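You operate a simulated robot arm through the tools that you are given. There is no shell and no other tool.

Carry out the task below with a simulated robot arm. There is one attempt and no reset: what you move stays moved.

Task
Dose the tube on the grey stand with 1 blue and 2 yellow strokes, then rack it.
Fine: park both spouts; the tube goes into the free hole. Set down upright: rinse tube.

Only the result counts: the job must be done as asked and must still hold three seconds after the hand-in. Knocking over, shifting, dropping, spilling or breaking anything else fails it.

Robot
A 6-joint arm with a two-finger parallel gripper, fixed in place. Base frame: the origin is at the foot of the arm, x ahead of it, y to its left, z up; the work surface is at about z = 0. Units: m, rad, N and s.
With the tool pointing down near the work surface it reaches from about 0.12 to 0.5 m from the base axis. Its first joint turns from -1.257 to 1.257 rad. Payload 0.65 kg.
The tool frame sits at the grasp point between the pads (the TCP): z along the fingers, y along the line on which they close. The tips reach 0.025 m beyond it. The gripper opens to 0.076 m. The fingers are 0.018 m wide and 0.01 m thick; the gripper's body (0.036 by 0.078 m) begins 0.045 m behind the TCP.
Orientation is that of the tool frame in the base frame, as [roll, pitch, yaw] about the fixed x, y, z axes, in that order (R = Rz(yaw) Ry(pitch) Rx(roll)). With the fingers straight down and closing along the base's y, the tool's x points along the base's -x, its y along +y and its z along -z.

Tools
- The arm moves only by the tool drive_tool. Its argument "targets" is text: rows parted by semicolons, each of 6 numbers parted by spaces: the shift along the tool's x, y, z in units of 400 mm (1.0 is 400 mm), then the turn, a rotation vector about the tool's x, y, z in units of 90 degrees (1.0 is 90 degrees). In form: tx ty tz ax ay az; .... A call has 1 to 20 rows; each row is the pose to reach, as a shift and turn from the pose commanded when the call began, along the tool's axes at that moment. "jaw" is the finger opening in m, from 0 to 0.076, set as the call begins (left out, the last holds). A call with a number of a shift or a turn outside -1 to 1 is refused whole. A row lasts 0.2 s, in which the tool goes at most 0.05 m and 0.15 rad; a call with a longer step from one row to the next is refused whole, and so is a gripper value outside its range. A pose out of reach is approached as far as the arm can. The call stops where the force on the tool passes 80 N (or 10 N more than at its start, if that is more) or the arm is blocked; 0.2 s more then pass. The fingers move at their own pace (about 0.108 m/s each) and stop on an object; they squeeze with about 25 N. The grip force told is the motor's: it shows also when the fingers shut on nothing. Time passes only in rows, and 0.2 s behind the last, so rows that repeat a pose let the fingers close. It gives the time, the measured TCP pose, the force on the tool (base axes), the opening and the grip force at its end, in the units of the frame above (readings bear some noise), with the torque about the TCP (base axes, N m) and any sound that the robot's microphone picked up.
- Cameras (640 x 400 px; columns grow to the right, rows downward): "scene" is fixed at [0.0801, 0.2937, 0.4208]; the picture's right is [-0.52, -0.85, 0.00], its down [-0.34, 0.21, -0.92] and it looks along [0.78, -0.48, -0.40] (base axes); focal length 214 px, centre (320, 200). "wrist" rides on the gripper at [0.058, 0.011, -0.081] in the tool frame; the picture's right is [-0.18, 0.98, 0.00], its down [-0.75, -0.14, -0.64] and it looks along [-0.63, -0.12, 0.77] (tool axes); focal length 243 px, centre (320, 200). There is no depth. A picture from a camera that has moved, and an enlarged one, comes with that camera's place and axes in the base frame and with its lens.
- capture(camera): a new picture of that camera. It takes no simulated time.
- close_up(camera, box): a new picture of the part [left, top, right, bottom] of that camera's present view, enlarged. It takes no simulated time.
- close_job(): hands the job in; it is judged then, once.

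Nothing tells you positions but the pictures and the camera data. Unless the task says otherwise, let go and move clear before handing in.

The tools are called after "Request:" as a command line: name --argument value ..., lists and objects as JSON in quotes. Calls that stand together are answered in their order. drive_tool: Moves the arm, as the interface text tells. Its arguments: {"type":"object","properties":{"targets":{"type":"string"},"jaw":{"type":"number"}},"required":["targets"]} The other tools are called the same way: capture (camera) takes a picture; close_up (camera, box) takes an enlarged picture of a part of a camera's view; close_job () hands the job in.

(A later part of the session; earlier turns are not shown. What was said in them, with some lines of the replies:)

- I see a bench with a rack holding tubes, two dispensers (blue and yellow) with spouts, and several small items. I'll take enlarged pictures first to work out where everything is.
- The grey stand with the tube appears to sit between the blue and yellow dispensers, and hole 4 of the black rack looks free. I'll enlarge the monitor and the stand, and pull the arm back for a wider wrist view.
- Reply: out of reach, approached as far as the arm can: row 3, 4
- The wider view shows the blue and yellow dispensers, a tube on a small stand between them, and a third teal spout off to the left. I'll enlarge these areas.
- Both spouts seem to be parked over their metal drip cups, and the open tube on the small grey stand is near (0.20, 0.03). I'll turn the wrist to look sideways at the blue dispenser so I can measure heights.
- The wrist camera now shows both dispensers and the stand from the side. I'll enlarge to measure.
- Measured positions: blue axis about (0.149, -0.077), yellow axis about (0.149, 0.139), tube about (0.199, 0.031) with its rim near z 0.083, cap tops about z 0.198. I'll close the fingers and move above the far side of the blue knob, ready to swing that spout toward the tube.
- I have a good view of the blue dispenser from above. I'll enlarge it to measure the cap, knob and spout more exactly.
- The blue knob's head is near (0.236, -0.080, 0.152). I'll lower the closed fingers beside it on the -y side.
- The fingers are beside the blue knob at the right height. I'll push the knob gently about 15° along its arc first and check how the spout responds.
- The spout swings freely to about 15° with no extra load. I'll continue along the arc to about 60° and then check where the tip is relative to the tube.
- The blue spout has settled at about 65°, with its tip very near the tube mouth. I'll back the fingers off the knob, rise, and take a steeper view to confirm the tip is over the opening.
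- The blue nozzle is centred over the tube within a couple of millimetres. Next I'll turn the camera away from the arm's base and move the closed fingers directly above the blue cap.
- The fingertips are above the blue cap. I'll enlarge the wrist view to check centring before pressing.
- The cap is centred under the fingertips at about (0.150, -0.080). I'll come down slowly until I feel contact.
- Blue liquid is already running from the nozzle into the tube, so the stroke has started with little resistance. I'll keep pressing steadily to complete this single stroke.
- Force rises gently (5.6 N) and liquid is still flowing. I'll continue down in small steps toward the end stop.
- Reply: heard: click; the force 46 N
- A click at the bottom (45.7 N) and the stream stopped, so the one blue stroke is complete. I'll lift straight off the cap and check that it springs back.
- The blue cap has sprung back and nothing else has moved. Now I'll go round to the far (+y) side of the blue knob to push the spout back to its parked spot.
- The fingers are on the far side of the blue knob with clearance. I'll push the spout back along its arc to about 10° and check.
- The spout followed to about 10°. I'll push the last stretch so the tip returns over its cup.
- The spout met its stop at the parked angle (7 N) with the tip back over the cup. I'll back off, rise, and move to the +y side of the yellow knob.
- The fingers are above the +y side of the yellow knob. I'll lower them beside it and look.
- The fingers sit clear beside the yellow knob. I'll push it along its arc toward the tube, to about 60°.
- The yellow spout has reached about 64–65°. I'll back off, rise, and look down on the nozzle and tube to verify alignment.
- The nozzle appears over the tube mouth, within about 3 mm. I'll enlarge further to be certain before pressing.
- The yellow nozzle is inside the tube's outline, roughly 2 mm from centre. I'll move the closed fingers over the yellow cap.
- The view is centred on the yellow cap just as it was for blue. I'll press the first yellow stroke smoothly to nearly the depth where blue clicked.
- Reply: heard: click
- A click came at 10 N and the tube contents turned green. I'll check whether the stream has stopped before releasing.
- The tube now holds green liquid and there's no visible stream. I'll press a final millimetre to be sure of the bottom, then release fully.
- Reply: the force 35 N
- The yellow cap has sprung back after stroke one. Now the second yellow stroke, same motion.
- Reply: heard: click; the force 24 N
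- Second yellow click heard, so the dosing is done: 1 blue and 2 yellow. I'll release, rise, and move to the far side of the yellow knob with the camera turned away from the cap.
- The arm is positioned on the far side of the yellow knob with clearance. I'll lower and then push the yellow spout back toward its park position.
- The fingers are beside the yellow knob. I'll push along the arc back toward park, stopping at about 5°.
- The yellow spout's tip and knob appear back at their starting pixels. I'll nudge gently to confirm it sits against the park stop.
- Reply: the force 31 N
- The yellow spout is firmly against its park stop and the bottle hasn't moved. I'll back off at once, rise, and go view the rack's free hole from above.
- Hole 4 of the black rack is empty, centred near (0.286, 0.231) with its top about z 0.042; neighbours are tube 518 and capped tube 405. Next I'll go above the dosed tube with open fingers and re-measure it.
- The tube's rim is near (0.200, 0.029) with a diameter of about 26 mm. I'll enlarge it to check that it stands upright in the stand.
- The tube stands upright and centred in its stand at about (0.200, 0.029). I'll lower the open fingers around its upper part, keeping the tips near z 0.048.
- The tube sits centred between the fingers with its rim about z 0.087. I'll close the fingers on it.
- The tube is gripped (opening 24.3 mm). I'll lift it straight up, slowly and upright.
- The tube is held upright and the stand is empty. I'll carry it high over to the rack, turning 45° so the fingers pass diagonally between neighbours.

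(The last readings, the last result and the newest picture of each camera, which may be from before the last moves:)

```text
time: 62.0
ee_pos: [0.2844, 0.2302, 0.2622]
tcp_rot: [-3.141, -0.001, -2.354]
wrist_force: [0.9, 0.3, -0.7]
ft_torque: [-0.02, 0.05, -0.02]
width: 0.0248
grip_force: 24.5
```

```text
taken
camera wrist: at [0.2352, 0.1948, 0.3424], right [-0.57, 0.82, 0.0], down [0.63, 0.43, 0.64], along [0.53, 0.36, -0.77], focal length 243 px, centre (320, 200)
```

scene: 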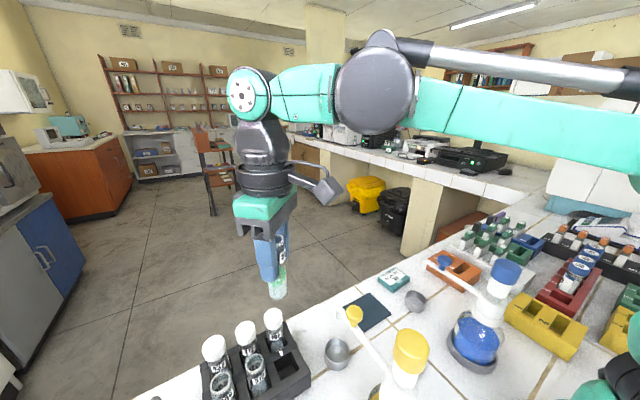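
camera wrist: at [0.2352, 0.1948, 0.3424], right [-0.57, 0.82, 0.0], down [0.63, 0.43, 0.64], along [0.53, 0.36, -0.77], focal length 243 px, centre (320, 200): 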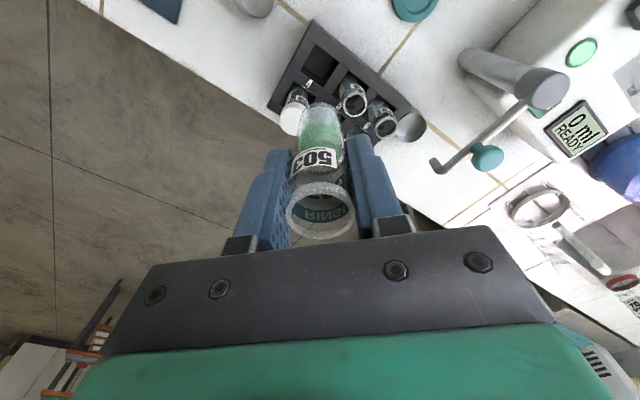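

The tube is now high above the rack. I'll enlarge the wrist view to compare the tube with hole 4.

Request:
close_up --camera "wrist" --box '[250, 10, 430, 150]'

Request:
close_up --camera "scene" --box '[180, 200, 340, 400]'

```text
2.86 times, centred on (340, 80) of wrist
camera zoom: at [0.2352, 0.1948, 0.3424], right [-0.57, 0.82, 0.0], down [0.63, 0.43, 0.64], along [0.53, 0.36, -0.77], focal length 693 px, centre (263, 543)
```

zoom: 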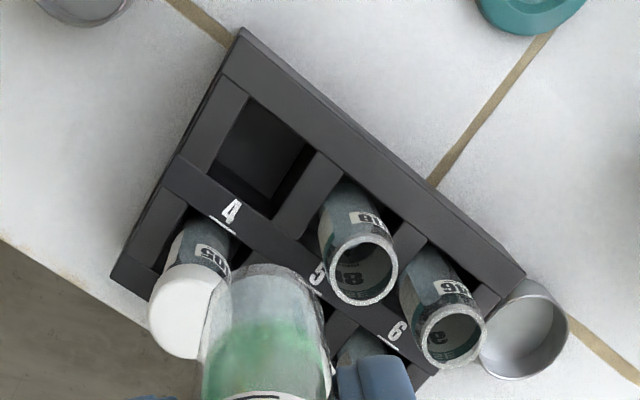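

```text
2.00 times, centred on (260, 300) of scene
camera zoom: at [0.0801, 0.2937, 0.4208], right [-0.52, -0.85, 0.0], down [-0.34, 0.21, -0.92], along [0.78, -0.48, -0.4], focal length 429 px, centre (440, 0)
```

zoom: 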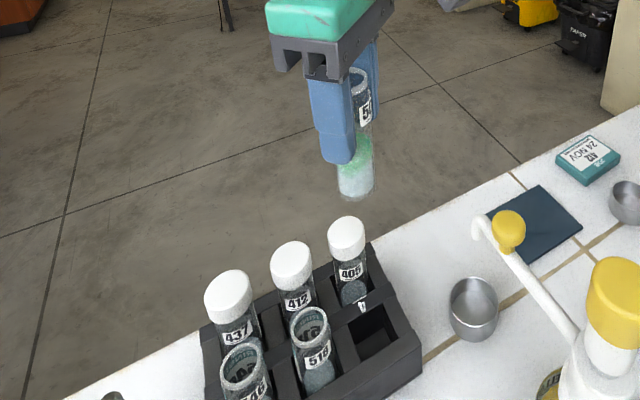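

From here hole 4 is clearly empty. I'll lower the tube until its bottom is just above the rack top, then check alignment from both cameras.

Request:
drive_tool --targets "0 0 0.03 0 0 0; 0 0 0.08 0 0 0; 0 0 0.13 0 0 0; 0 0 0.18 0 0 0; 0 0 0.23 0 0 0; 0 0 0.28 0 0 0; 0 0 0.32 0 0 0; 0 0 0.3425 0 0 0; 0 0 0.3425 0 0 0"

Request:
capture --camera "wrist"

Request:
close_up --camera "scene" --box '[190, 270, 340, 400]'

Request:
close_up --camera "wrist" --box '[240, 60, 400, 220]'

```text
time: 64.0
ee_pos: [0.2838, 0.229, 0.1275]
tcp_rot: [3.141, 0.0, -2.358]
wrist_force: [0.4, -0.2, -0.5]
ft_torque: [-0.02, 0.0, 0.02]
width: 0.0247
grip_force: 25.0
```

```text
taken
camera wrist: at [0.2353, 0.1943, 0.207], right [-0.57, 0.82, 0.0], down [0.63, 0.43, 0.64], along [0.53, 0.36, -0.77], focal length 243 px, centre (320, 200)
```

wrist: 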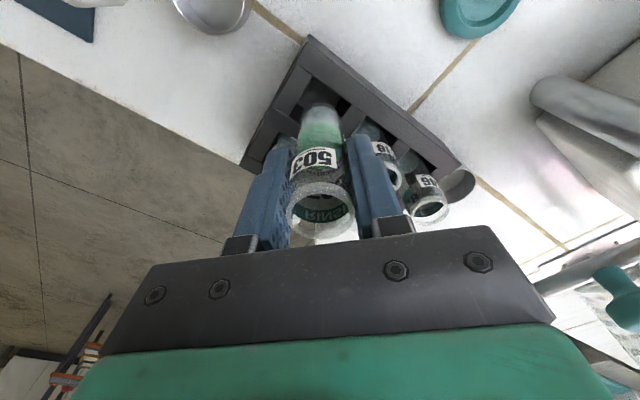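

```text
3.08 times, centred on (265, 335) of scene
camera zoom: at [0.0801, 0.2937, 0.4208], right [-0.52, -0.85, 0.0], down [-0.34, 0.21, -0.92], along [0.78, -0.48, -0.4], focal length 660 px, centre (489, -215)
```

zoom: 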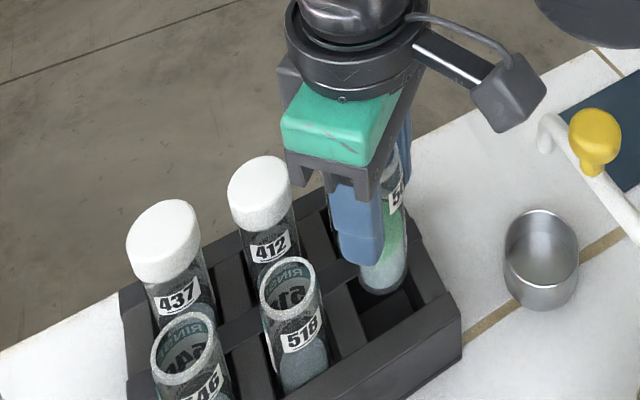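

```text
2.50 times, centred on (320, 140) of wrist
camera zoom: at [0.2353, 0.1943, 0.207], right [-0.57, 0.82, 0.0], down [0.63, 0.43, 0.64], along [0.53, 0.36, -0.77], focal length 606 px, centre (320, 350)
```

zoom: 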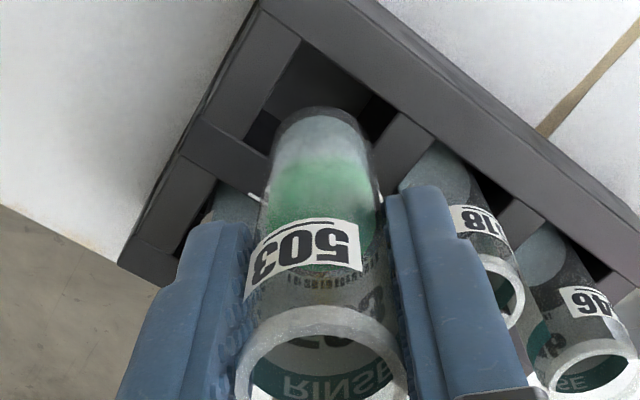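

Both views show the tube's base over hole 4 within about 1–2 mm, with roughly 3 mm of play available. I'll shift a millimetre and lower it part-way into the hole, watching the force.

Request:
drive_tool --targets "-0.0013 -0.0023 0.015 0 0 0; -0.0013 -0.0023 0.035 0 0 0; -0.0013 -0.0023 0.055 0 0 0; -0.0013 -0.0023 0.07 0 0 0"

Request:
close_up --camera "scene" --box '[210, 290, 330, 400]'

Request:
close_up --camera "wrist" --box '[240, 60, 400, 220]'

```text
time: 65.0
ee_pos: [0.2859, 0.2291, 0.0984]
tcp_rot: [-3.14, -0.002, -2.356]
wrist_force: [-0.2, -0.7, -1.4]
ft_torque: [-0.01, -0.01, -0.01]
width: 0.0246
grip_force: 25.2
```

```text
3.64 times, centred on (270, 345) of scene
camera zoom: at [0.0801, 0.2937, 0.4208], right [-0.52, -0.85, 0.0], down [-0.34, 0.21, -0.92], along [0.78, -0.48, -0.4], focal length 780 px, centre (502, -327)
```

zoom: 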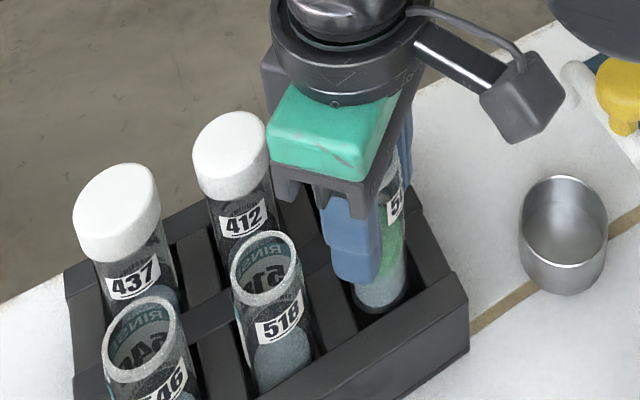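

```text
2.50 times, centred on (320, 140) of wrist
camera zoom: at [0.2361, 0.1942, 0.1783], right [-0.57, 0.82, 0.0], down [0.63, 0.43, 0.64], along [0.53, 0.36, -0.77], focal length 606 px, centre (320, 350)
```

zoom: 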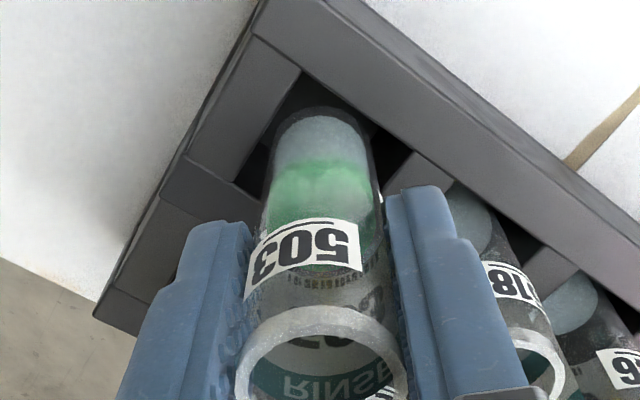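

The tube's base is inside hole 4 with no contact force and even gaps. I'll continue lowering in small steps.

Request:
drive_tool --targets "0 0 0.01 0 0 0; 0 0 0.02 0 0 0; 0 0 0.03 0 0 0; 0 0 0.04 0 0 0; 0 0 0.05 0 0 0"

Request:
close_up --camera "wrist" --box '[240, 60, 400, 220]'

Request:
close_up --camera "scene" --box '[210, 290, 330, 400]'

```text
time: 66.2
ee_pos: [0.2845, 0.2291, 0.0786]
tcp_rot: [-3.141, 0.0, -2.355]
wrist_force: [-0.1, -0.5, -3.1]
ft_torque: [-0.01, 0.0, -0.02]
width: 0.0246
grip_force: 25.0
```

```text
2.50 times, centred on (320, 140) of wrist
camera zoom: at [0.2359, 0.1942, 0.1577], right [-0.57, 0.82, 0.0], down [0.63, 0.43, 0.64], along [0.53, 0.36, -0.77], focal length 606 px, centre (320, 350)
```

zoom: 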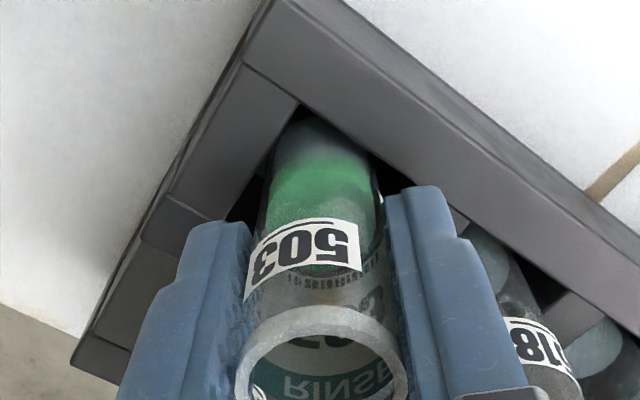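

```text
3.64 times, centred on (270, 345) of scene
camera zoom: at [0.0801, 0.2937, 0.4208], right [-0.52, -0.85, 0.0], down [-0.34, 0.21, -0.92], along [0.78, -0.48, -0.4], focal length 780 px, centre (502, -327)
```

zoom: 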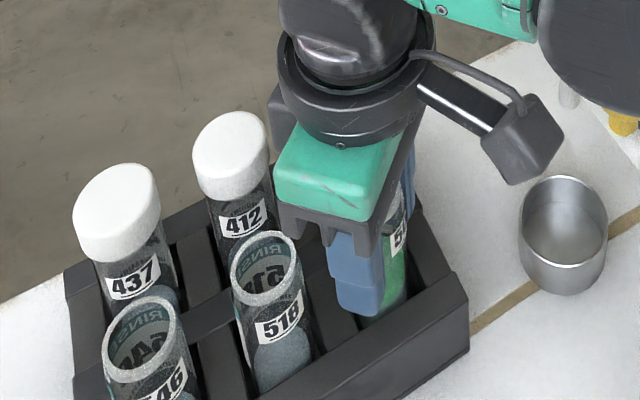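

Still no resistance at TCP z 0.079. I'll go down the last millimetres slowly until it touches the floor of the hole.

Request:
drive_tool --targets "0 0 0.004 0 0 0; 0 0 0.008 0 0 0; 0 0 0.012 0 0 0"

```text
time: 67.0
ee_pos: [0.2857, 0.2292, 0.0726]
tcp_rot: [-3.141, 0.0, -2.357]
wrist_force: [-0.5, 0.7, -1.3]
ft_torque: [0.0, 0.01, 0.0]
width: 0.0243
grip_force: 25.5
```

No contact yet at z 0.073. A little further, in 1 mm steps.

Request:
drive_tool --targets "0 0 0.0025 0 0 0; 0 0 0.005 0 0 0"

Request:
close_up --camera "wrist" --box '[220, 60, 420, 220]'

Request:
close_up --camera "scene" --box '[220, 310, 320, 400]'

```text
time: 67.6
ee_pos: [0.2855, 0.2292, 0.0704]
tcp_rot: [3.14, -0.001, -2.355]
wrist_force: [0.2, -0.2, 3.9]
ft_torque: [-0.05, 0.0, -0.01]
width: 0.0245
grip_force: 25.1
```

```text
2.50 times, centred on (320, 140) of wrist
camera zoom: at [0.2364, 0.1945, 0.1505], right [-0.57, 0.82, 0.0], down [0.63, 0.43, 0.64], along [0.53, 0.36, -0.77], focal length 606 px, centre (320, 350)
```

zoom: 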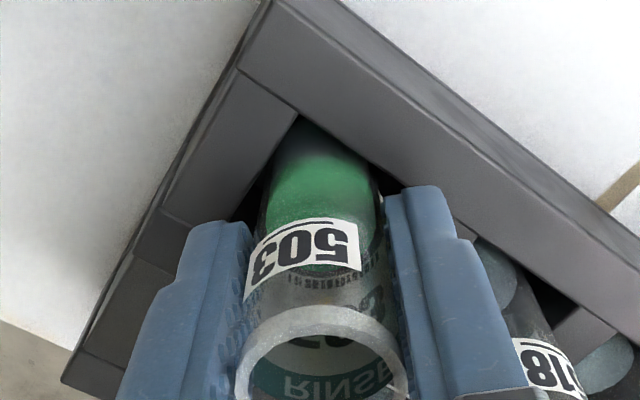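

```text
4.44 times, centred on (270, 355) of scene
camera zoom: at [0.0801, 0.2936, 0.4208], right [-0.52, -0.85, 0.0], down [-0.34, 0.21, -0.92], along [0.78, -0.48, -0.4], focal length 953 px, centre (542, -489)
```

zoom: 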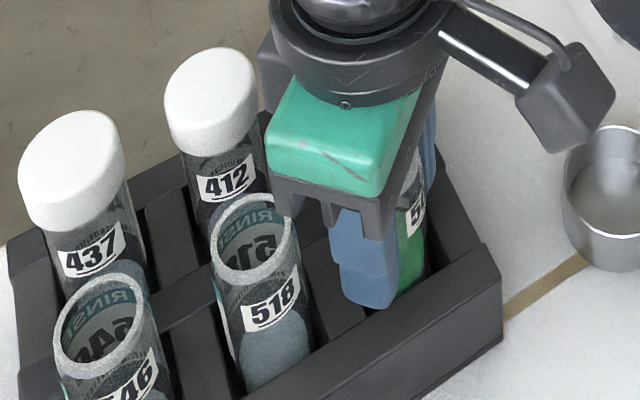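

A light contact force (+3.9 N) suggests the tube has reached the hole's floor. I'll confirm with another half millimetre.

Request:
drive_tool --targets "0 0 0.0018 0 0 0; 0 0 0.0018 0 0 0"

```text
time: 68.2
ee_pos: [0.2848, 0.2294, 0.07]
tcp_rot: [-3.141, 0.002, -2.355]
wrist_force: [0.1, 0.1, 25.7]
ft_torque: [-0.06, -0.01, -0.04]
width: 0.0247
grip_force: 25.3
```

The tube is firmly seated (25.7 N). I'll relieve the pressure slightly and open the fingers just enough to release it.

Request:
drive_tool --targets "0 0 -0.0025 0 0 0; 0 0 -0.0025 0 0 0"

Request:
drive_tool --targets "0 0 0 0 0 0; 0 0 0 0 0 0" --jaw 0.038

Request:
capture --camera "wrist"

Request:
close_up --camera "scene" --box '[220, 310, 320, 400]'

```text
time: 68.8
ee_pos: [0.2854, 0.2301, 0.072]
tcp_rot: [-3.141, 0.0, -2.357]
wrist_force: [0.7, -0.2, -0.5]
ft_torque: [0.03, 0.01, -0.01]
width: 0.0247
grip_force: 24.9
```

```text
time: 69.4
ee_pos: [0.2854, 0.2287, 0.0721]
tcp_rot: [-3.141, 0.0, -2.356]
wrist_force: [-0.2, 1.0, 0.4]
ft_torque: [-0.04, 0.03, -0.01]
width: 0.0379
grip_force: 0.0
```

```text
taken
camera wrist: at [0.2365, 0.1945, 0.1515], right [-0.57, 0.82, 0.0], down [0.63, 0.43, 0.64], along [0.53, 0.36, -0.77], focal length 243 px, centre (320, 200)
```

wrist: 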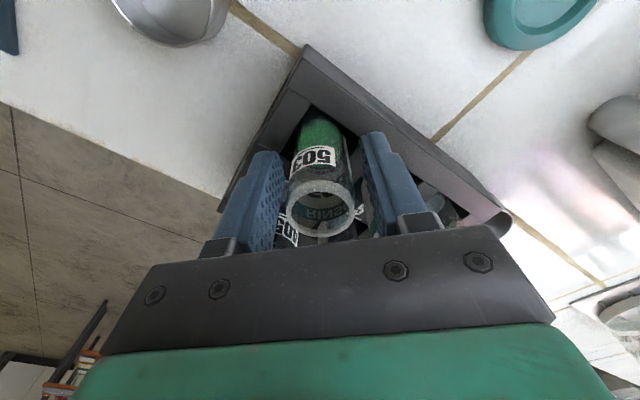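

```text
4.44 times, centred on (270, 355) of scene
camera zoom: at [0.0801, 0.2937, 0.4208], right [-0.52, -0.85, 0.0], down [-0.34, 0.21, -0.92], along [0.78, -0.48, -0.4], focal length 953 px, centre (542, -489)
```

zoom: 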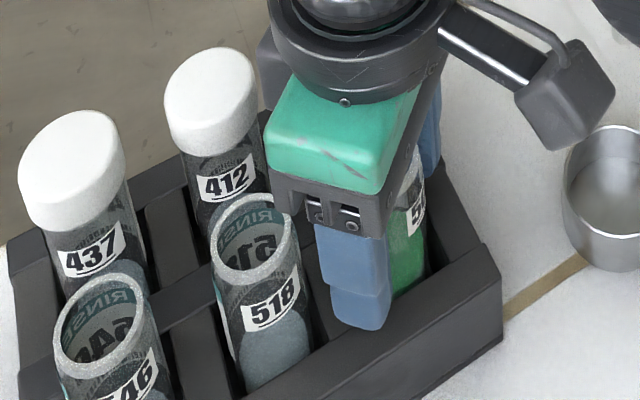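

The tube is free and standing in hole 4. I'll lift the open fingers straight up and clear.

Request:
drive_tool --targets "0 0 -0.015 0 0 0; 0 0 -0.04 0 0 0; 0 0 -0.08 0 0 0; 0 0 -0.13 0 0 0; 0 0 -0.19 0 0 0; 0 0 -0.26 0 0 0; 0 0 -0.34 0 0 0; 0 0 -0.42 0 0 0; 0 0 -0.5 0 0 0; 0 0 -0.5 0 0 0"

Request:
capture --camera "scene"

Request:
capture --camera "wrist"

Request:
close_up --camera "scene" --box '[190, 290, 350, 400]'

Request:
close_up --camera "scene" --box '[320, 240, 540, 400]'

```text
time: 71.6
ee_pos: [0.284, 0.23, 0.2715]
tcp_rot: [3.141, 0.0, -2.355]
wrist_force: [-0.2, 0.6, -0.3]
ft_torque: [-0.01, -0.01, 0.03]
width: 0.0379
grip_force: 0.0
```

```text
taken
```

scene: 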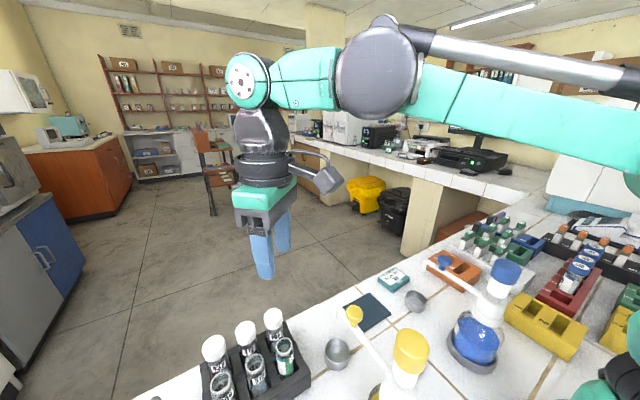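

```text
taken
camera wrist: at [0.2355, 0.1941, 0.3519], right [-0.57, 0.82, 0.0], down [0.63, 0.43, 0.64], along [0.53, 0.36, -0.77], focal length 243 px, centre (320, 200)
```

wrist: 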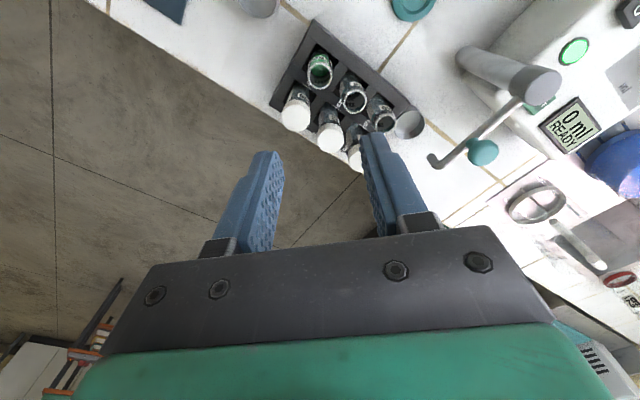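

```text
3.64 times, centred on (270, 345) of scene
camera zoom: at [0.0801, 0.2937, 0.4208], right [-0.52, -0.85, 0.0], down [-0.34, 0.21, -0.92], along [0.78, -0.48, -0.4], focal length 780 px, centre (502, -327)
```

zoom: 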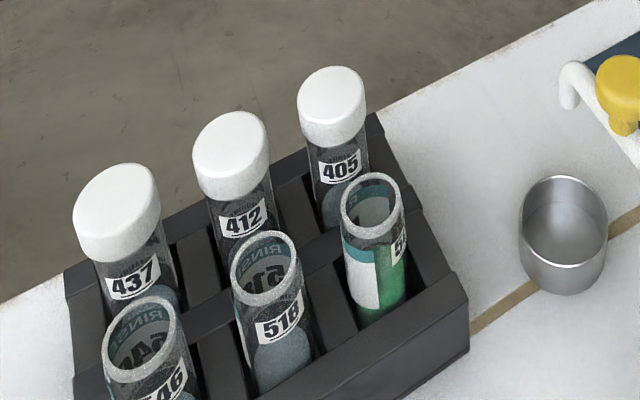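

```text
2.50 times, centred on (430, 320) of scene
camera zoom: at [0.0801, 0.2937, 0.4208], right [-0.52, -0.85, 0.0], down [-0.34, 0.21, -0.92], along [0.78, -0.48, -0.4], focal length 536 px, centre (45, -100)
```

zoom: 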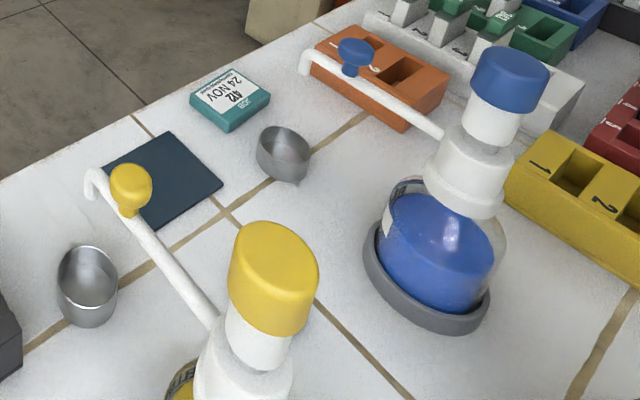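

Tube 503, now holding green liquid, stands upright in hole 4. Both spouts are back at their original parked positions over the cups, nothing else has moved, and the gripper is open and clear. I'll hand the job in.

Request:
close_job

```text
The job is handed in.
```

I gave the tube on the grey stand (tube 503) 1 blue and 2 yellow strokes, then set it upright in hole 4 of the black rack, which was the only free hole. The job is handed in, but I haven't been told how it was judged.

- **Dosing:** each of the three strokes ended with one click. I saw the blue stream run into the tube. I didn't see the yellow stream itself, but the contents turned green after the first yellow stroke.
- **Spouts:** both are swung back against their park stops, over their metal cups. I nudged the yellow one into its stop a bit hard (27 N), but the bottle didn't move.
- **Placing the tube:** it went into the hole without touching the sides and was pressed lightly onto the floor before I let go.
- **Everything else:** in the last pictures the capped tubes, the other rinse tubes and both dispensers looked the same as at the start. The gripper was open and clear above the rack.
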